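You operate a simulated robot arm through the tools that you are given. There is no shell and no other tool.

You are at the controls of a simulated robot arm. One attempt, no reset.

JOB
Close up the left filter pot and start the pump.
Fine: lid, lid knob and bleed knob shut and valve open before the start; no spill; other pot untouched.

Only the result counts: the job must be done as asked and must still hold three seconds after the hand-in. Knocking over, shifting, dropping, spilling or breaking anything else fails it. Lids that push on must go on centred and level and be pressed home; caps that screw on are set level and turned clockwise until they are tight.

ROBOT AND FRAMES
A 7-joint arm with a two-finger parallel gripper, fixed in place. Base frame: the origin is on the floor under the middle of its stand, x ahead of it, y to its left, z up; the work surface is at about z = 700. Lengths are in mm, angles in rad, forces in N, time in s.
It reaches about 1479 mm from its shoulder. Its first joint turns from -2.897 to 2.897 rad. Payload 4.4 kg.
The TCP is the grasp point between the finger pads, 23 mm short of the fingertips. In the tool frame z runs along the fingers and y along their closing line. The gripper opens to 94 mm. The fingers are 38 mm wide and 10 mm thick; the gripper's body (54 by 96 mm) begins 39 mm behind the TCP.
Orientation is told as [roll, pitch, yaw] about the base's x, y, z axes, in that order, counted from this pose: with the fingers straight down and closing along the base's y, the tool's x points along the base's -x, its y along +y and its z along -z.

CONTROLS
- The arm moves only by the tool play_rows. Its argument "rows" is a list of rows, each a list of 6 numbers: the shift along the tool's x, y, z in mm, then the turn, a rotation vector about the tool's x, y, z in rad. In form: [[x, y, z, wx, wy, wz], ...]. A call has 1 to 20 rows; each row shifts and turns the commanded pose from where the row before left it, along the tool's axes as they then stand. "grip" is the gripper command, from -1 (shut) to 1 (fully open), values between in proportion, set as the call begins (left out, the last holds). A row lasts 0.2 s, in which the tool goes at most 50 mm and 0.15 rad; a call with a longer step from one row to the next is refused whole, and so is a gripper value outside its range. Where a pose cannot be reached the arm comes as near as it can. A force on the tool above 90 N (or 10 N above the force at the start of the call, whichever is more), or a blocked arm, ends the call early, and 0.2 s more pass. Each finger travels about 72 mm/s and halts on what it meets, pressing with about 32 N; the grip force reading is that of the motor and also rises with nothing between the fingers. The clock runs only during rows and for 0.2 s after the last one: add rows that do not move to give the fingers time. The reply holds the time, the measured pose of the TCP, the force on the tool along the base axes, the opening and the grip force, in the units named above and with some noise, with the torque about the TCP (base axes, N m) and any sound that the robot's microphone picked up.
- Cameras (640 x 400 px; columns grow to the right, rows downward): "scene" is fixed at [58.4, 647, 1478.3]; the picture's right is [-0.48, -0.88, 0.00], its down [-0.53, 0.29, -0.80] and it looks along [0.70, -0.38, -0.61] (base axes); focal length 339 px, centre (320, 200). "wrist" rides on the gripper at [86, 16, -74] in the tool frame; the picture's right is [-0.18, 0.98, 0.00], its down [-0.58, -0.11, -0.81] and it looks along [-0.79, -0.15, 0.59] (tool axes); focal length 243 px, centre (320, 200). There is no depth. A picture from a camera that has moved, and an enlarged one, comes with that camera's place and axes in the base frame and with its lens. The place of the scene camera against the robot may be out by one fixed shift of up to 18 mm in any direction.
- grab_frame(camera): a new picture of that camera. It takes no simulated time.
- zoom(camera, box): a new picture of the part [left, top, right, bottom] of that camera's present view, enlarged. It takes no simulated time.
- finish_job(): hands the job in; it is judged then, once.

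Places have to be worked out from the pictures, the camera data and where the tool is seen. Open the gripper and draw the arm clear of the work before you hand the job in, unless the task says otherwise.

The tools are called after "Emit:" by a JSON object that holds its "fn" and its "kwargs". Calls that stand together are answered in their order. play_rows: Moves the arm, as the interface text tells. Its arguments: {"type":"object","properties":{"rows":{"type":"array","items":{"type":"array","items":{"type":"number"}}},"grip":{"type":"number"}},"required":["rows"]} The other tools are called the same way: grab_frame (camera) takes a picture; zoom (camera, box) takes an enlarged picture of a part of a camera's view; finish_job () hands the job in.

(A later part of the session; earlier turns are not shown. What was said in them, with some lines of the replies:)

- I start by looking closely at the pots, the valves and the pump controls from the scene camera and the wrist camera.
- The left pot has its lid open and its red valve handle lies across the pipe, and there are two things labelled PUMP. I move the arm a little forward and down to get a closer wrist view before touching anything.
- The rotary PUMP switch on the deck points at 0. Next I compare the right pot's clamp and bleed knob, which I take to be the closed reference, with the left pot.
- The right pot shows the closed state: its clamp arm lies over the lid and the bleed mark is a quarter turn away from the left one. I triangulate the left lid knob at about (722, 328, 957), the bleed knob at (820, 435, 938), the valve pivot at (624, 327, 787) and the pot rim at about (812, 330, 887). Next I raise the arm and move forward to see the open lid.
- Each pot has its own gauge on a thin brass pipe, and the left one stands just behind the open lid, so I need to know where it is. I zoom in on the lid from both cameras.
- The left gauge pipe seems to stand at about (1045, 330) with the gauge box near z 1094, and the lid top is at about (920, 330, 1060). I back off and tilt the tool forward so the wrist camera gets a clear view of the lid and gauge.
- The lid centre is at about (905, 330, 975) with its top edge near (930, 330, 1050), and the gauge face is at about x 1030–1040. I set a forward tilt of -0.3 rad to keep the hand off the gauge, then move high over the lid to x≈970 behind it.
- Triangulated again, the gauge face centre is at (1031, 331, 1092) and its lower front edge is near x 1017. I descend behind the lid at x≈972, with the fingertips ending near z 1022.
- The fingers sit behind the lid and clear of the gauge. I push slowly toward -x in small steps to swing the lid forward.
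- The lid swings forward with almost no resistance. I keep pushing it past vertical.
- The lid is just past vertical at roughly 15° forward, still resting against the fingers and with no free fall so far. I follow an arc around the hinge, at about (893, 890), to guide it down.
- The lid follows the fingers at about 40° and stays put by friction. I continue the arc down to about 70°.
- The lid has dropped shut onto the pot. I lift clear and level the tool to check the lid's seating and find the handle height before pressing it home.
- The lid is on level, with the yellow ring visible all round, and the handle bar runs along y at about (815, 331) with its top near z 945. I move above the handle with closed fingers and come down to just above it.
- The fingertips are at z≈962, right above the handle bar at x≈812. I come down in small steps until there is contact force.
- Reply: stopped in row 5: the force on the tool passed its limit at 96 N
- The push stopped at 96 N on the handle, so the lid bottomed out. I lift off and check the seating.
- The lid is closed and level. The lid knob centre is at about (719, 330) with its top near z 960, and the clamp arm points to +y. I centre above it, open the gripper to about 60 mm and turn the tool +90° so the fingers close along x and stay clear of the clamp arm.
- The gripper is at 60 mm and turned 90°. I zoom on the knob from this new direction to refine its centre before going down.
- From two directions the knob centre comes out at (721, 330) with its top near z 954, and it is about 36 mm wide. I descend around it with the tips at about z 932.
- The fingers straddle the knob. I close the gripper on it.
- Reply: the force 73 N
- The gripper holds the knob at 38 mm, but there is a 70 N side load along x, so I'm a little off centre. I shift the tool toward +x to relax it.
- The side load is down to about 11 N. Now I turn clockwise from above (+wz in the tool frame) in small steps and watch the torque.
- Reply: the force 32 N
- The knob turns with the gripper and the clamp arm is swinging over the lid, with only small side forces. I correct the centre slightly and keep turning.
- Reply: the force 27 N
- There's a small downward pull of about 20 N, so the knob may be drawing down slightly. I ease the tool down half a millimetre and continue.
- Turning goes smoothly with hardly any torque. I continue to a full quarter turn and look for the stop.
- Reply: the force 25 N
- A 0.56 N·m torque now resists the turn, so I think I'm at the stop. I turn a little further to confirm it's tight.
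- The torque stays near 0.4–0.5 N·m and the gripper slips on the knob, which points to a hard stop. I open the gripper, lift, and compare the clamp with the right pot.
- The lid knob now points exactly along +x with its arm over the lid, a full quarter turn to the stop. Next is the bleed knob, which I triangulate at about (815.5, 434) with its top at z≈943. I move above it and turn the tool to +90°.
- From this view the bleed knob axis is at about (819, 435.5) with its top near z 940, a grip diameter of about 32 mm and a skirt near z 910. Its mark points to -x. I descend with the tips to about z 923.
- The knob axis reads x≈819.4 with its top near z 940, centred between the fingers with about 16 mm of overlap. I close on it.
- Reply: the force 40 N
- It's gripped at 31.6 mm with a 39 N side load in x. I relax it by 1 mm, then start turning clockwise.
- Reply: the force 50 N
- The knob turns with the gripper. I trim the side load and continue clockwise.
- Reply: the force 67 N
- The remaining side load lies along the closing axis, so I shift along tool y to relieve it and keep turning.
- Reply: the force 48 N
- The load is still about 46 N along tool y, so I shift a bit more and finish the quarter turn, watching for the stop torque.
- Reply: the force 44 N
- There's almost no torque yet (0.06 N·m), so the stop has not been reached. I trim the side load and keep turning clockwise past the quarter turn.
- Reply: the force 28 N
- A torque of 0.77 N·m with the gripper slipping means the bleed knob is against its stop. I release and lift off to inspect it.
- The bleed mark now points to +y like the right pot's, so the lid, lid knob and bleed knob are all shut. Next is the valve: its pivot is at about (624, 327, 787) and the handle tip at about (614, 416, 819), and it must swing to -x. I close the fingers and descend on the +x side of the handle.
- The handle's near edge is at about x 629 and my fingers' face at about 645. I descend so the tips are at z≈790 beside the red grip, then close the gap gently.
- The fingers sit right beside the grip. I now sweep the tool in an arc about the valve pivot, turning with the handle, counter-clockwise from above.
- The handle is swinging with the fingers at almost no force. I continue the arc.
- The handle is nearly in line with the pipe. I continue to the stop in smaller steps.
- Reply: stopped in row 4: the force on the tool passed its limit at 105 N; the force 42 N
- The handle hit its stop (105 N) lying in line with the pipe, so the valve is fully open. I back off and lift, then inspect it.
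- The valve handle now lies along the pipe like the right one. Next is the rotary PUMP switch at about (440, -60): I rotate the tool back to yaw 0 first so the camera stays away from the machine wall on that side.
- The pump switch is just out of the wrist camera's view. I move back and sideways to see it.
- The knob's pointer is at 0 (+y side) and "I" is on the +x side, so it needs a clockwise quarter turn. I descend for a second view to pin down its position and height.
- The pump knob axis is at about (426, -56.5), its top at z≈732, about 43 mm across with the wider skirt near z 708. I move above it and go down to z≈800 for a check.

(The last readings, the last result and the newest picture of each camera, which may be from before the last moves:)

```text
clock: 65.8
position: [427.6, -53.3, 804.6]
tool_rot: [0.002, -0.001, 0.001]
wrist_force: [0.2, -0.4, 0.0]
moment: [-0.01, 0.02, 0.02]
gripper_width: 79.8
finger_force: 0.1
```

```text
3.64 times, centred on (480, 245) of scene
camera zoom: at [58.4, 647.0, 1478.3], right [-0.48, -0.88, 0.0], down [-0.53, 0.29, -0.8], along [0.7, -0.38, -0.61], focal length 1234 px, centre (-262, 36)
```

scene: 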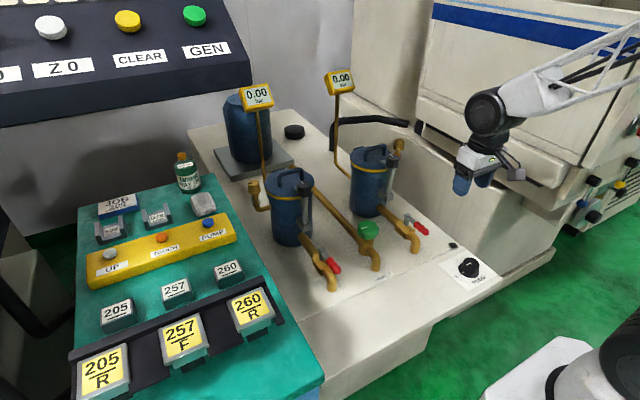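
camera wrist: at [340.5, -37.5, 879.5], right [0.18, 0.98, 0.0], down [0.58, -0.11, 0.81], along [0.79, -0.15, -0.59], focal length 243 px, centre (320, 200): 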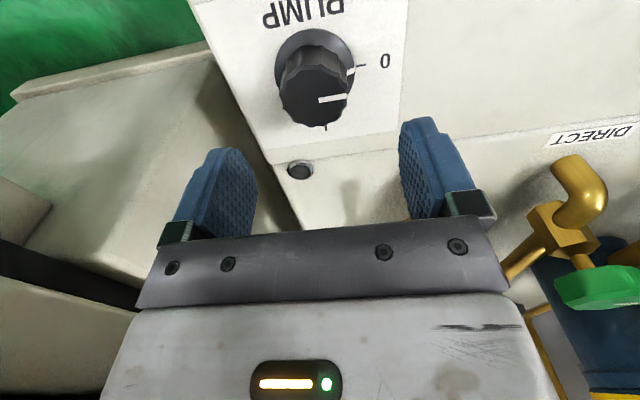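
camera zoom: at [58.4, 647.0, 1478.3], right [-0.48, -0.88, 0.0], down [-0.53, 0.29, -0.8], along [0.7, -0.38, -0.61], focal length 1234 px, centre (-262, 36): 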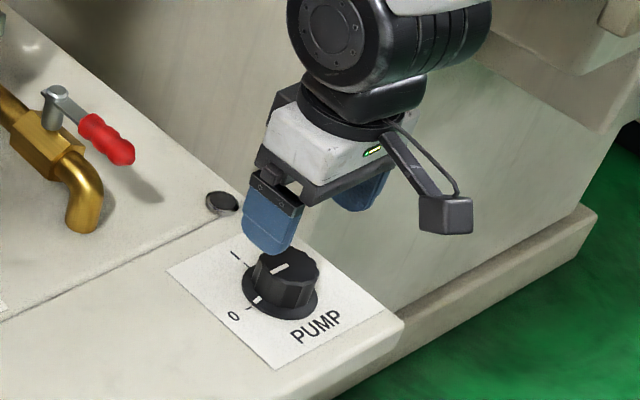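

By the image column the knob sits about 4.5 mm to the -y side of the tool axis, while x looks aligned. I correct y and come down around the knob with the tips near z 716, above the skirt.

Emit:
{"fn": "play_rows", "kwargs": {"rows": [[0, -4.5, 20, 0, 0, 0], [0, 0, 20, 0, 0, 0], [0, 0, 14, 0, 0, 0], [0, 0, 8, 0, 0, 0], [0, 0, 0, 0, 0, 0]], "grip": 0.7}}

Emit:
{"fn": "grab_frame", "kwargs": {"camera": "wrist"}}

Emit:
{"fn": "zoom", "kwargs": {"camera": "scene", "box": [430, 210, 530, 300]}}

```text
clock: 67.0
position: [427.5, -59.7, 741.9]
tool_rot: [0.002, -0.001, -0.003]
wrist_force: [0.5, 0.2, 1.0]
moment: [-0.01, -0.03, -0.04]
gripper_width: 79.7
finger_force: 0.1
```

```text
taken
camera wrist: at [340.0, -43.5, 817.2], right [0.18, 0.98, 0.0], down [0.58, -0.11, 0.81], along [0.79, -0.15, -0.59], focal length 243 px, centre (320, 200)
```

wrist: 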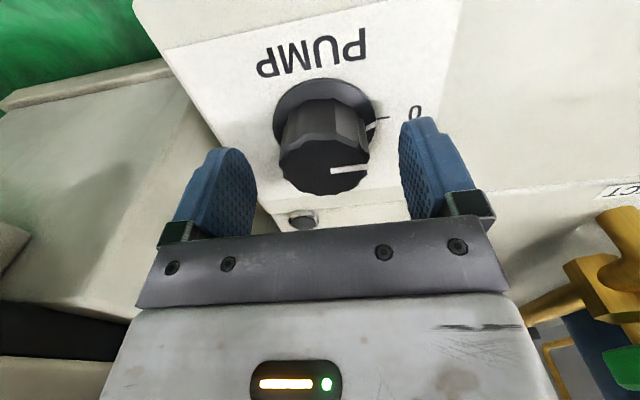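

```text
4.44 times, centred on (480, 255) of scene
camera zoom: at [58.4, 647.0, 1478.3], right [-0.48, -0.88, 0.0], down [-0.53, 0.29, -0.8], along [0.7, -0.38, -0.61], focal length 1508 px, centre (-391, -44)
```

zoom: 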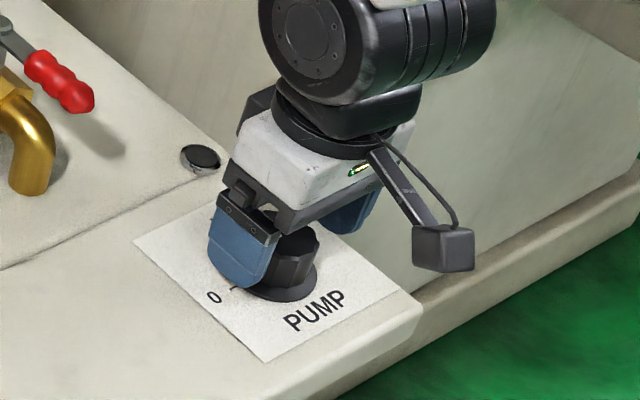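

I zoom in to check how the knob is centred between the fingers.

Emit:
{"fn": "zoom", "kwargs": {"camera": "wrist", "box": [220, 70, 440, 230]}}

```text
2.50 times, centred on (330, 150) of wrist
camera zoom: at [340.0, -43.5, 817.2], right [0.18, 0.98, 0.0], down [0.58, -0.11, 0.81], along [0.79, -0.15, -0.59], focal length 606 px, centre (295, 325)
```

zoom: 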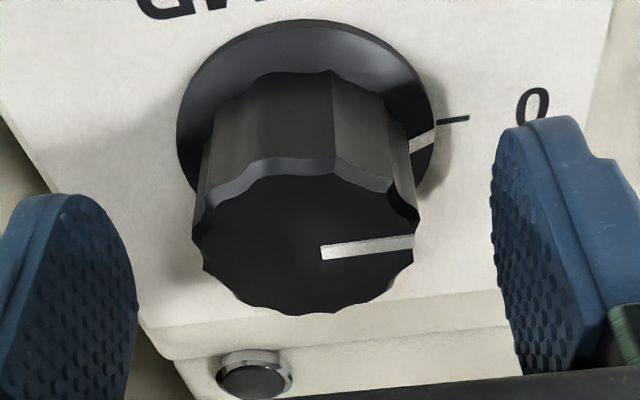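

The knob is about 2 mm to the +y side now. I shift +2 mm, go 5 mm lower and close on it.

Emit:
{"fn": "play_rows", "kwargs": {"rows": [[0, 2.2, 0, 0, 0, 0], [0, 0, 5, 0, 0, 0], [0, 0, 0, 0, 0, 0]], "grip": 0.7}}

Emit:
{"fn": "play_rows", "kwargs": {"rows": [[0, 0, 0, 0, 0, 0], [0, 0, 0, 0, 0, 0], [0, 0, 0, 0, 0, 0]], "grip": -1}}

```text
clock: 67.8
position: [425.6, -57.9, 735.9]
tool_rot: [0.002, 0.0, -0.001]
wrist_force: [0.0, -0.7, -0.2]
moment: [-0.01, -0.02, 0.03]
gripper_width: 79.6
finger_force: 0.1
```

```text
clock: 68.6
position: [426.0, -55.8, 736.0]
tool_rot: [0.002, -0.001, 0.0]
wrist_force: [5.9, 53.5, 0.3]
moment: [0.22, -0.34, -0.05]
gripper_width: 43.9
finger_force: 44.4
```

It's gripped at 43.9 mm with a 53 N side load in +y. I relax it, then turn clockwise in small steps.

Emit:
{"fn": "play_rows", "kwargs": {"rows": [[0, 1.4, 0, 0, 0, 0], [0, 0, 0, 0, 0, 0.08], [0, 0, 0, 0, 0, 0.1], [0, 0, 0, 0, 0, 0.1], [0, 0, 0, 0, 0, 0]]}}

Emit:
{"fn": "zoom", "kwargs": {"camera": "wrist", "box": [220, 70, 440, 230]}}

```text
clock: 69.8
position: [426.1, -56.6, 736.4]
tool_rot: [0.001, -0.002, -0.283]
wrist_force: [-15.5, -35.0, 40.0]
moment: [-1.18, 0.34, 0.06]
gripper_width: 43.6
finger_force: 44.8
```

```text
2.50 times, centred on (330, 150) of wrist
camera zoom: at [348.0, -17.7, 810.3], right [0.45, 0.89, 0.0], down [0.53, -0.27, 0.81], along [0.72, -0.36, -0.59], focal length 606 px, centre (295, 325)
```

zoom: 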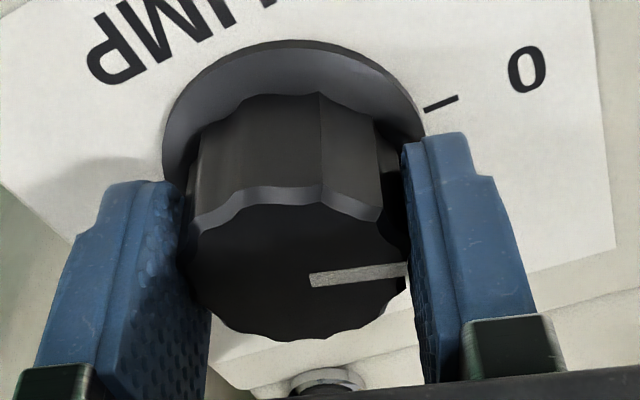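

The knob turns with the gripper. I ease the vertical and side load and continue clockwise.

Emit:
{"fn": "play_rows", "kwargs": {"rows": [[0.2, -0.8, -0.8, 0, 0, 0.1], [0, 0, 0, 0, 0, 0.1], [0, 0, 0, 0, 0, 0.1], [0, 0, 0, 0, 0, 0.1], [0, 0, 0, 0, 0, 0]]}}

```text
clock: 71.0
position: [425.9, -56.3, 736.4]
tool_rot: [0.0, 0.0, -0.68]
wrist_force: [33.4, 23.4, -37.1]
moment: [-0.44, 0.23, 0.02]
gripper_width: 43.6
finger_force: 45.1
```

Small corrections again, then I continue the turn.

Emit:
{"fn": "play_rows", "kwargs": {"rows": [[0, 0.9, 0.6, 0, 0, 0.1], [0, 0, 0, 0, 0, 0.1], [0, 0, 0, 0, 0, 0.1], [0, 0, 0, 0, 0, 0.1], [0, 0, 0, 0, 0, 0.1], [0, 0, 0, 0, 0, 0]]}}

Emit:
{"fn": "grab_frame", "kwargs": {"camera": "wrist"}}

Emit:
{"fn": "zoom", "kwargs": {"camera": "scene", "box": [230, 75, 370, 125]}}

```text
clock: 72.4
position: [425.2, -56.1, 736.2]
tool_rot: [0.003, 0.002, -1.183]
wrist_force: [-0.2, 4.8, 40.5]
moment: [-0.11, 0.48, -0.02]
gripper_width: 44.0
finger_force: 45.2
```

```text
taken
camera wrist: at [408.7, 29.1, 810.7], right [0.98, 0.2, 0.0], down [0.12, -0.58, 0.81], along [0.16, -0.79, -0.59], focal length 243 px, centre (320, 200)
```

wrist: 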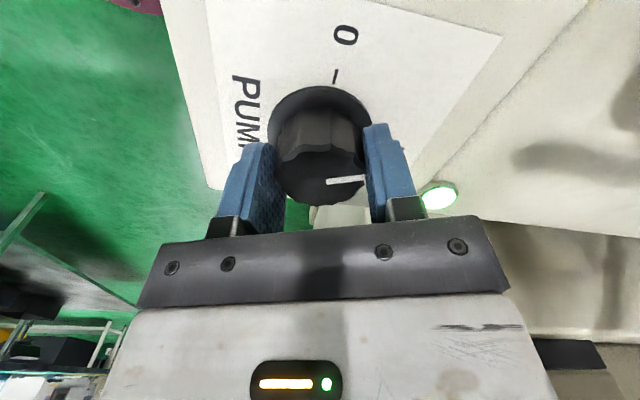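

```text
4.57 times, centred on (300, 100) of scene
camera zoom: at [58.4, 647.0, 1478.3], right [-0.48, -0.88, 0.0], down [-0.53, 0.29, -0.8], along [0.7, -0.38, -0.61], focal length 1551 px, centre (411, 657)
```

zoom: 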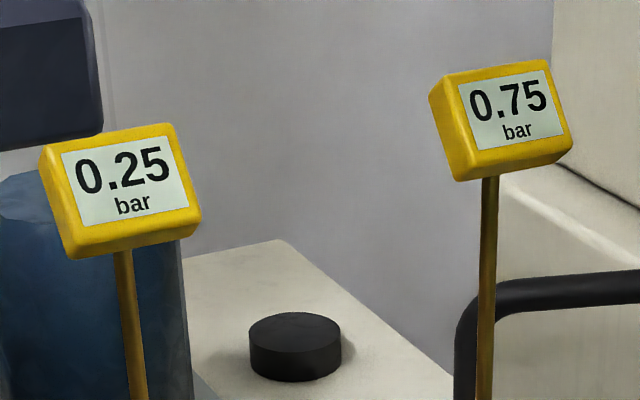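

The pump has started: the indicator is lit green and the gauges are reading pressure. The pointer isn't fully at "I" yet, so I finish the quarter turn to the stop.

Emit:
{"fn": "play_rows", "kwargs": {"rows": [[0, 0, -0.6, 0, 0, 0.1], [0, 0, 0, 0, 0, 0.1], [0, 0, 0, 0, 0, 0.1], [0, 0, 0, 0, 0, 0.08], [0, 0, 0, 0, 0, 0]]}}

Emit:
{"fn": "grab_frame", "kwargs": {"camera": "wrist"}}

Emit:
{"fn": "zoom", "kwargs": {"camera": "scene", "box": [230, 75, 370, 125]}}

```text
clock: 73.6
position: [425.9, -56.5, 736.6]
tool_rot: [-0.001, 0.003, -1.561]
wrist_force: [44.5, 13.9, -38.0]
moment: [0.15, 0.46, -0.01]
gripper_width: 44.0
finger_force: 44.6
```

```text
taken
camera wrist: at [442.1, 29.8, 811.0], right [0.98, -0.17, 0.0], down [-0.1, -0.58, 0.81], along [-0.14, -0.79, -0.59], focal length 243 px, centre (320, 200)
```

wrist: 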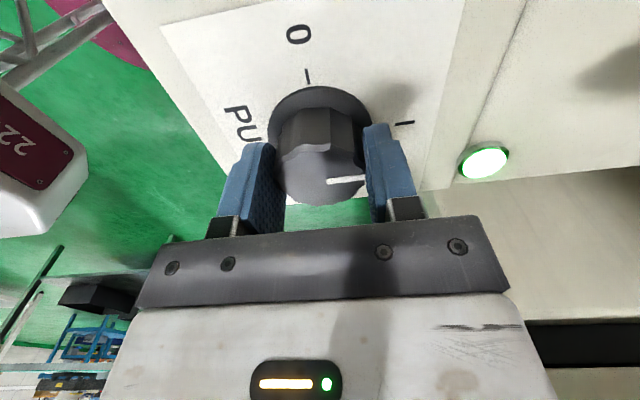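

```text
4.57 times, centred on (300, 100) of scene
camera zoom: at [58.4, 647.0, 1478.3], right [-0.48, -0.88, 0.0], down [-0.53, 0.29, -0.8], along [0.7, -0.38, -0.61], focal length 1551 px, centre (411, 657)
```

zoom: 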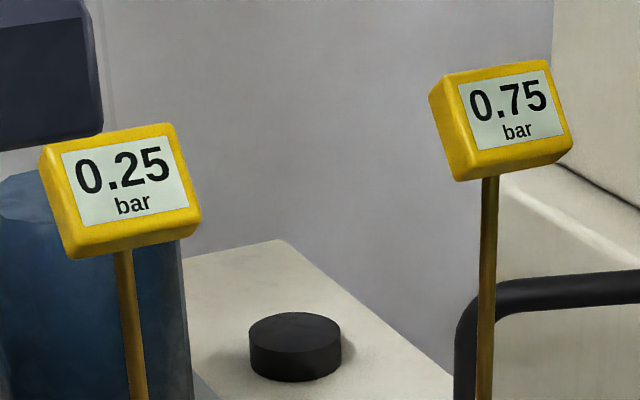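

The knob is practically at "I", with gauges at 0.25 and 0.75 bar. I nudge it a little more to feel whether it is against its stop.

Emit:
{"fn": "play_rows", "kwargs": {"rows": [[0, 0, 0.4, 0, 0, 0.04], [0, 0, 0, 0, 0, 0.04], [0, 0, 0, 0, 0, 0]]}}

Emit:
{"fn": "zoom", "kwargs": {"camera": "wrist", "box": [220, 70, 440, 230]}}

```text
clock: 74.4
position: [426.0, -56.5, 736.5]
tool_rot: [0.0, 0.003, -1.64]
wrist_force: [9.1, 3.6, 36.8]
moment: [-0.06, 0.31, 0.25]
gripper_width: 44.0
finger_force: 44.8
```

```text
2.50 times, centred on (330, 150) of wrist
camera zoom: at [449.0, 28.3, 811.3], right [0.97, -0.25, 0.0], down [-0.15, -0.57, 0.81], along [-0.2, -0.78, -0.59], focal length 606 px, centre (295, 325)
```

zoom: 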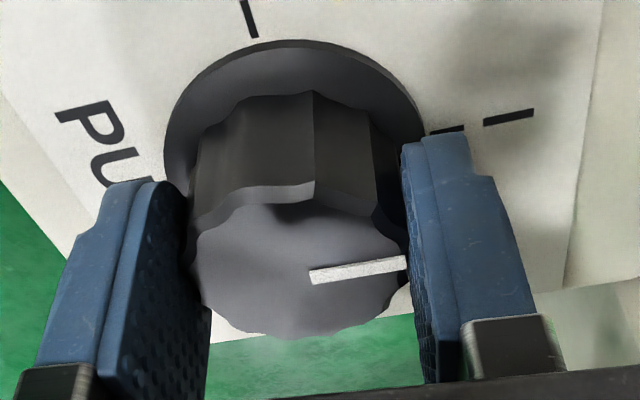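

The torque is rising to 0.25 N·m and the pointer is lined up with the "I" tick, so the switch is fully on. I release and lift clear.

Emit:
{"fn": "play_rows", "kwargs": {"rows": [[0, 0, 0, 0, 0, 0], [0, 0, 0, 0, 0, 0], [0, 0, 0, 0, 0, 0], [0, 0, -15, 0, 0, 0], [0, 0, -40, 0, 0, 0], [0, 0, -45, 0, 0, 0], [0, 0, -45, 0, 0, 0], [0, 0, -45, 0, 0, 0], [0, 0, -45, 0, 0, 0], [0, 0, 0, 0, 0, 0]], "grip": 0.7}}

Emit:
{"fn": "grab_frame", "kwargs": {"camera": "scene"}}

Emit:
{"fn": "zoom", "kwargs": {"camera": "scene", "box": [240, 150, 440, 300]}}

Emit:
{"fn": "zoom", "kwargs": {"camera": "scene", "box": [440, 230, 520, 300]}}

Emit:
{"fn": "zoom", "kwargs": {"camera": "scene", "box": [230, 75, 370, 125]}}

```text
clock: 76.6
position: [424.9, -58.6, 970.9]
tool_rot: [-0.001, 0.001, -1.641]
wrist_force: [0.5, 0.2, -0.2]
moment: [-0.04, -0.02, 0.03]
gripper_width: 79.5
finger_force: 0.0
```

```text
taken
```

scene: 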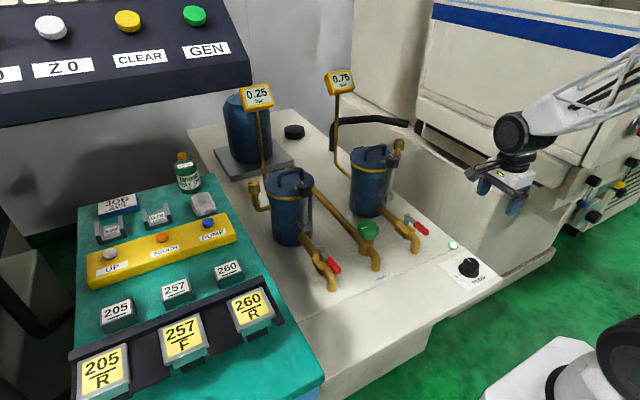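

```text
2.67 times, centred on (340, 225) of scene
camera zoom: at [58.4, 647.0, 1478.3], right [-0.48, -0.88, 0.0], down [-0.53, 0.29, -0.8], along [0.7, -0.38, -0.61], focal length 905 px, centre (267, 133)
```

zoom: 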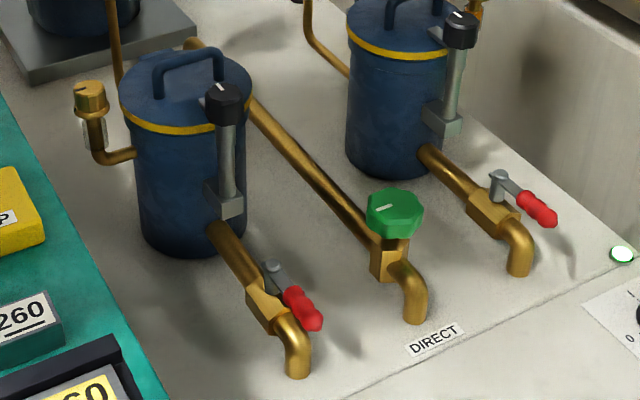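

```text
5.71 times, centred on (480, 265) of scene
camera zoom: at [58.4, 647.0, 1478.3], right [-0.48, -0.88, 0.0], down [-0.53, 0.29, -0.8], along [0.7, -0.38, -0.61], focal length 1939 px, centre (-594, -171)
```

zoom: 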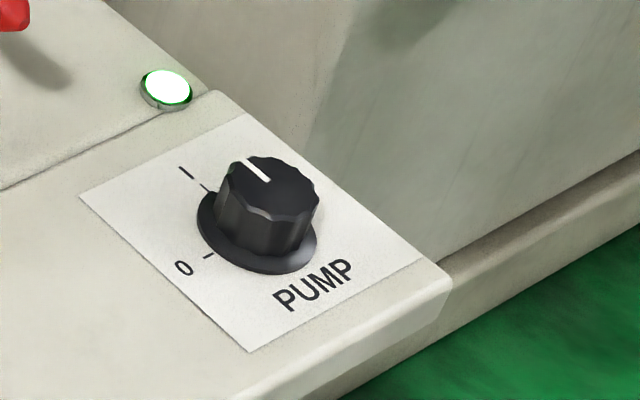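

```text
4.57 times, centred on (300, 100) of scene
camera zoom: at [58.4, 647.0, 1478.3], right [-0.48, -0.88, 0.0], down [-0.53, 0.29, -0.8], along [0.7, -0.38, -0.61], focal length 1551 px, centre (411, 657)
```

zoom: 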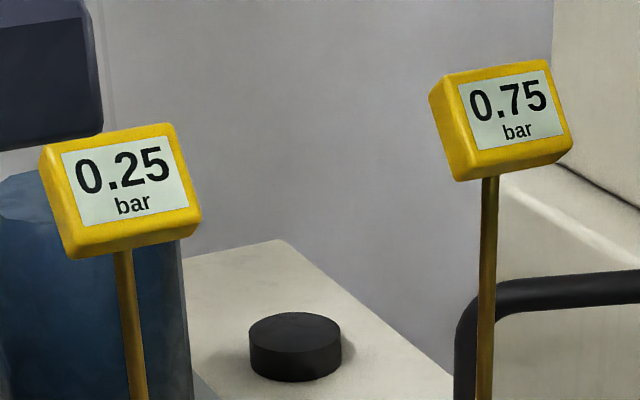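

The pump lamp is lit and the pointer stands at "I". I take a last close look at the left pot, its bleed knob and valve for any sign of a leak before handing in.

Emit:
{"fn": "zoom", "kwargs": {"camera": "scene", "box": [240, 155, 330, 225]}}

Emit:
{"fn": "zoom", "kwargs": {"camera": "scene", "box": [270, 215, 370, 300]}}

Emit:
{"fn": "zoom", "kwargs": {"camera": "scene", "box": [345, 130, 425, 200]}}

```text
5.71 times, centred on (285, 190) of scene
camera zoom: at [58.4, 647.0, 1478.3], right [-0.48, -0.88, 0.0], down [-0.53, 0.29, -0.8], along [0.7, -0.38, -0.61], focal length 1939 px, centre (520, 257)
```

zoom: 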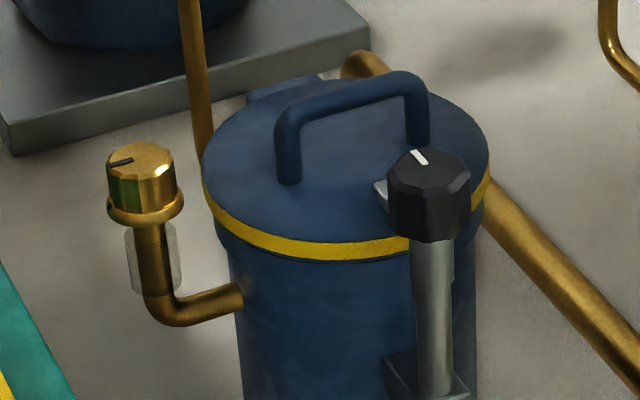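

```text
4.71 times, centred on (320, 258) of scene
camera zoom: at [58.4, 647.0, 1478.3], right [-0.48, -0.88, 0.0], down [-0.53, 0.29, -0.8], along [0.7, -0.38, -0.61], focal length 1597 px, centre (320, -71)
```

zoom: 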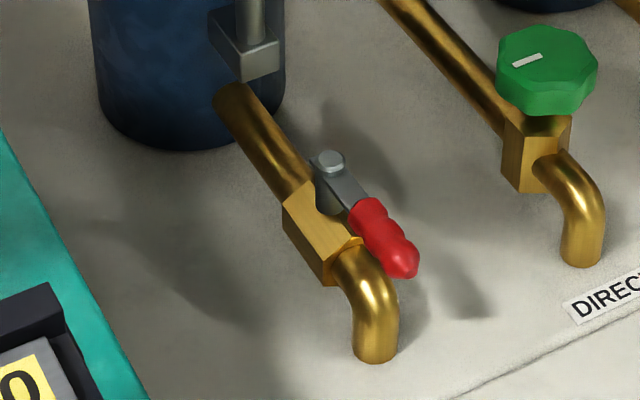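

```text
5.71 times, centred on (385, 165) of scene
camera zoom: at [58.4, 647.0, 1478.3], right [-0.48, -0.88, 0.0], down [-0.53, 0.29, -0.8], along [0.7, -0.38, -0.61], focal length 1939 px, centre (-51, 400)
```

zoom: 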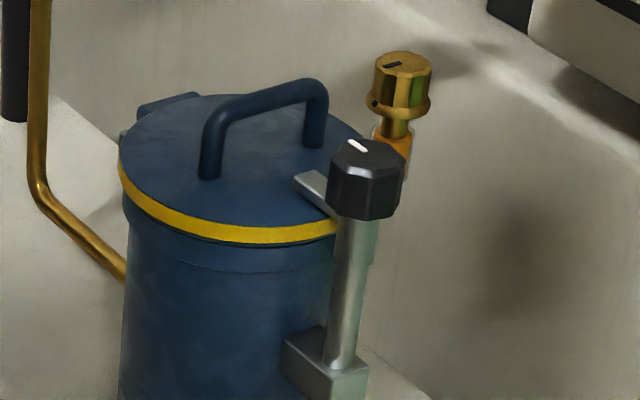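

Lid, clamp, bleed and valve match the right pot, and I see no leak. I raise the arm further clear with the gripper open, wait a moment, and check the gauges once more.

Emit:
{"fn": "play_rows", "kwargs": {"rows": [[0, 0, -45, 0, 0, 0], [0, 0, -45, 0, 0, 0], [0, 0, -45, 0, 0, 0], [0, 0, 0, 0, 0, 0], [0, 0, 0, 0, 0, 0], [0, 0, 0, 0, 0, 0], [0, 0, 0, 0, 0, 0], [0, 0, 0, 0, 0, 0], [0, 0, 0, 0, 0, 0], [0, 0, 0, 0, 0, 0]], "grip": 1}}

Emit:
{"fn": "grab_frame", "kwargs": {"camera": "scene"}}

Emit:
{"fn": "zoom", "kwargs": {"camera": "scene", "box": [230, 75, 450, 300]}}

```text
clock: 78.8
position: [425.5, -58.6, 1106.1]
tool_rot: [-0.001, 0.002, -1.64]
wrist_force: [0.3, -0.3, 0.5]
moment: [0.04, 0.01, -0.01]
gripper_width: 93.9
finger_force: 0.0
```

```text
taken
```

scene: 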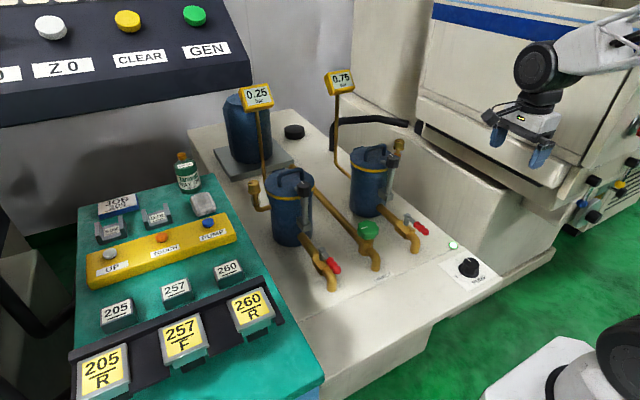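

```text
1.78 times, centred on (340, 188) of scene
camera zoom: at [58.4, 647.0, 1478.3], right [-0.48, -0.88, 0.0], down [-0.53, 0.29, -0.8], along [0.7, -0.38, -0.61], focal length 603 px, centre (284, 222)
```

zoom: 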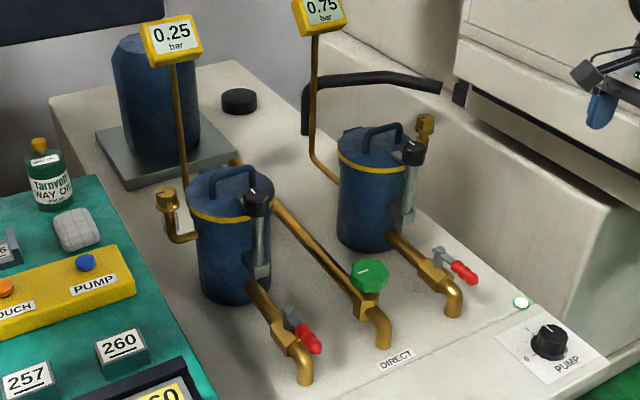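

The readings are steady: the pump lamp is on, the gauges hold at 0.25 and 0.75 bar, and nothing has spilled or moved. The arm is clear with the gripper open, so I hand the job in.

Emit:
{"fn": "finish_job", "kwargs": {}}

```text
The job is handed in.
```

The left filter pot is closed up and the pump is running; I've handed the job in, but the reply gave no verdict.

- **Lid:** closed level on the pot and pressed down on its handle to about 96 N.
- **Lid knob:** turned clockwise a quarter turn to its stop, with the clamp arm over the lid.
- **Bleed knob:** turned clockwise a quarter turn to its stop.
- **Valve:** opened to its stop, so the handle lies along the pipe.
- **Pump:** started last, with the rotary PUMP switch turned from 0 to I. I used this switch and left the blue PUMP button on the bench console alone.

With the pump on, the lamp next to the switch lit green. The left gauge holds at 0.25 bar and the right at 0.75 bar. I don't know why the two readings differ. I saw no leak around the left pot.

I didn't touch the right pot or the green DIRECT knob. No spill showed in the pictures, and the arm is clear with the gripper open.
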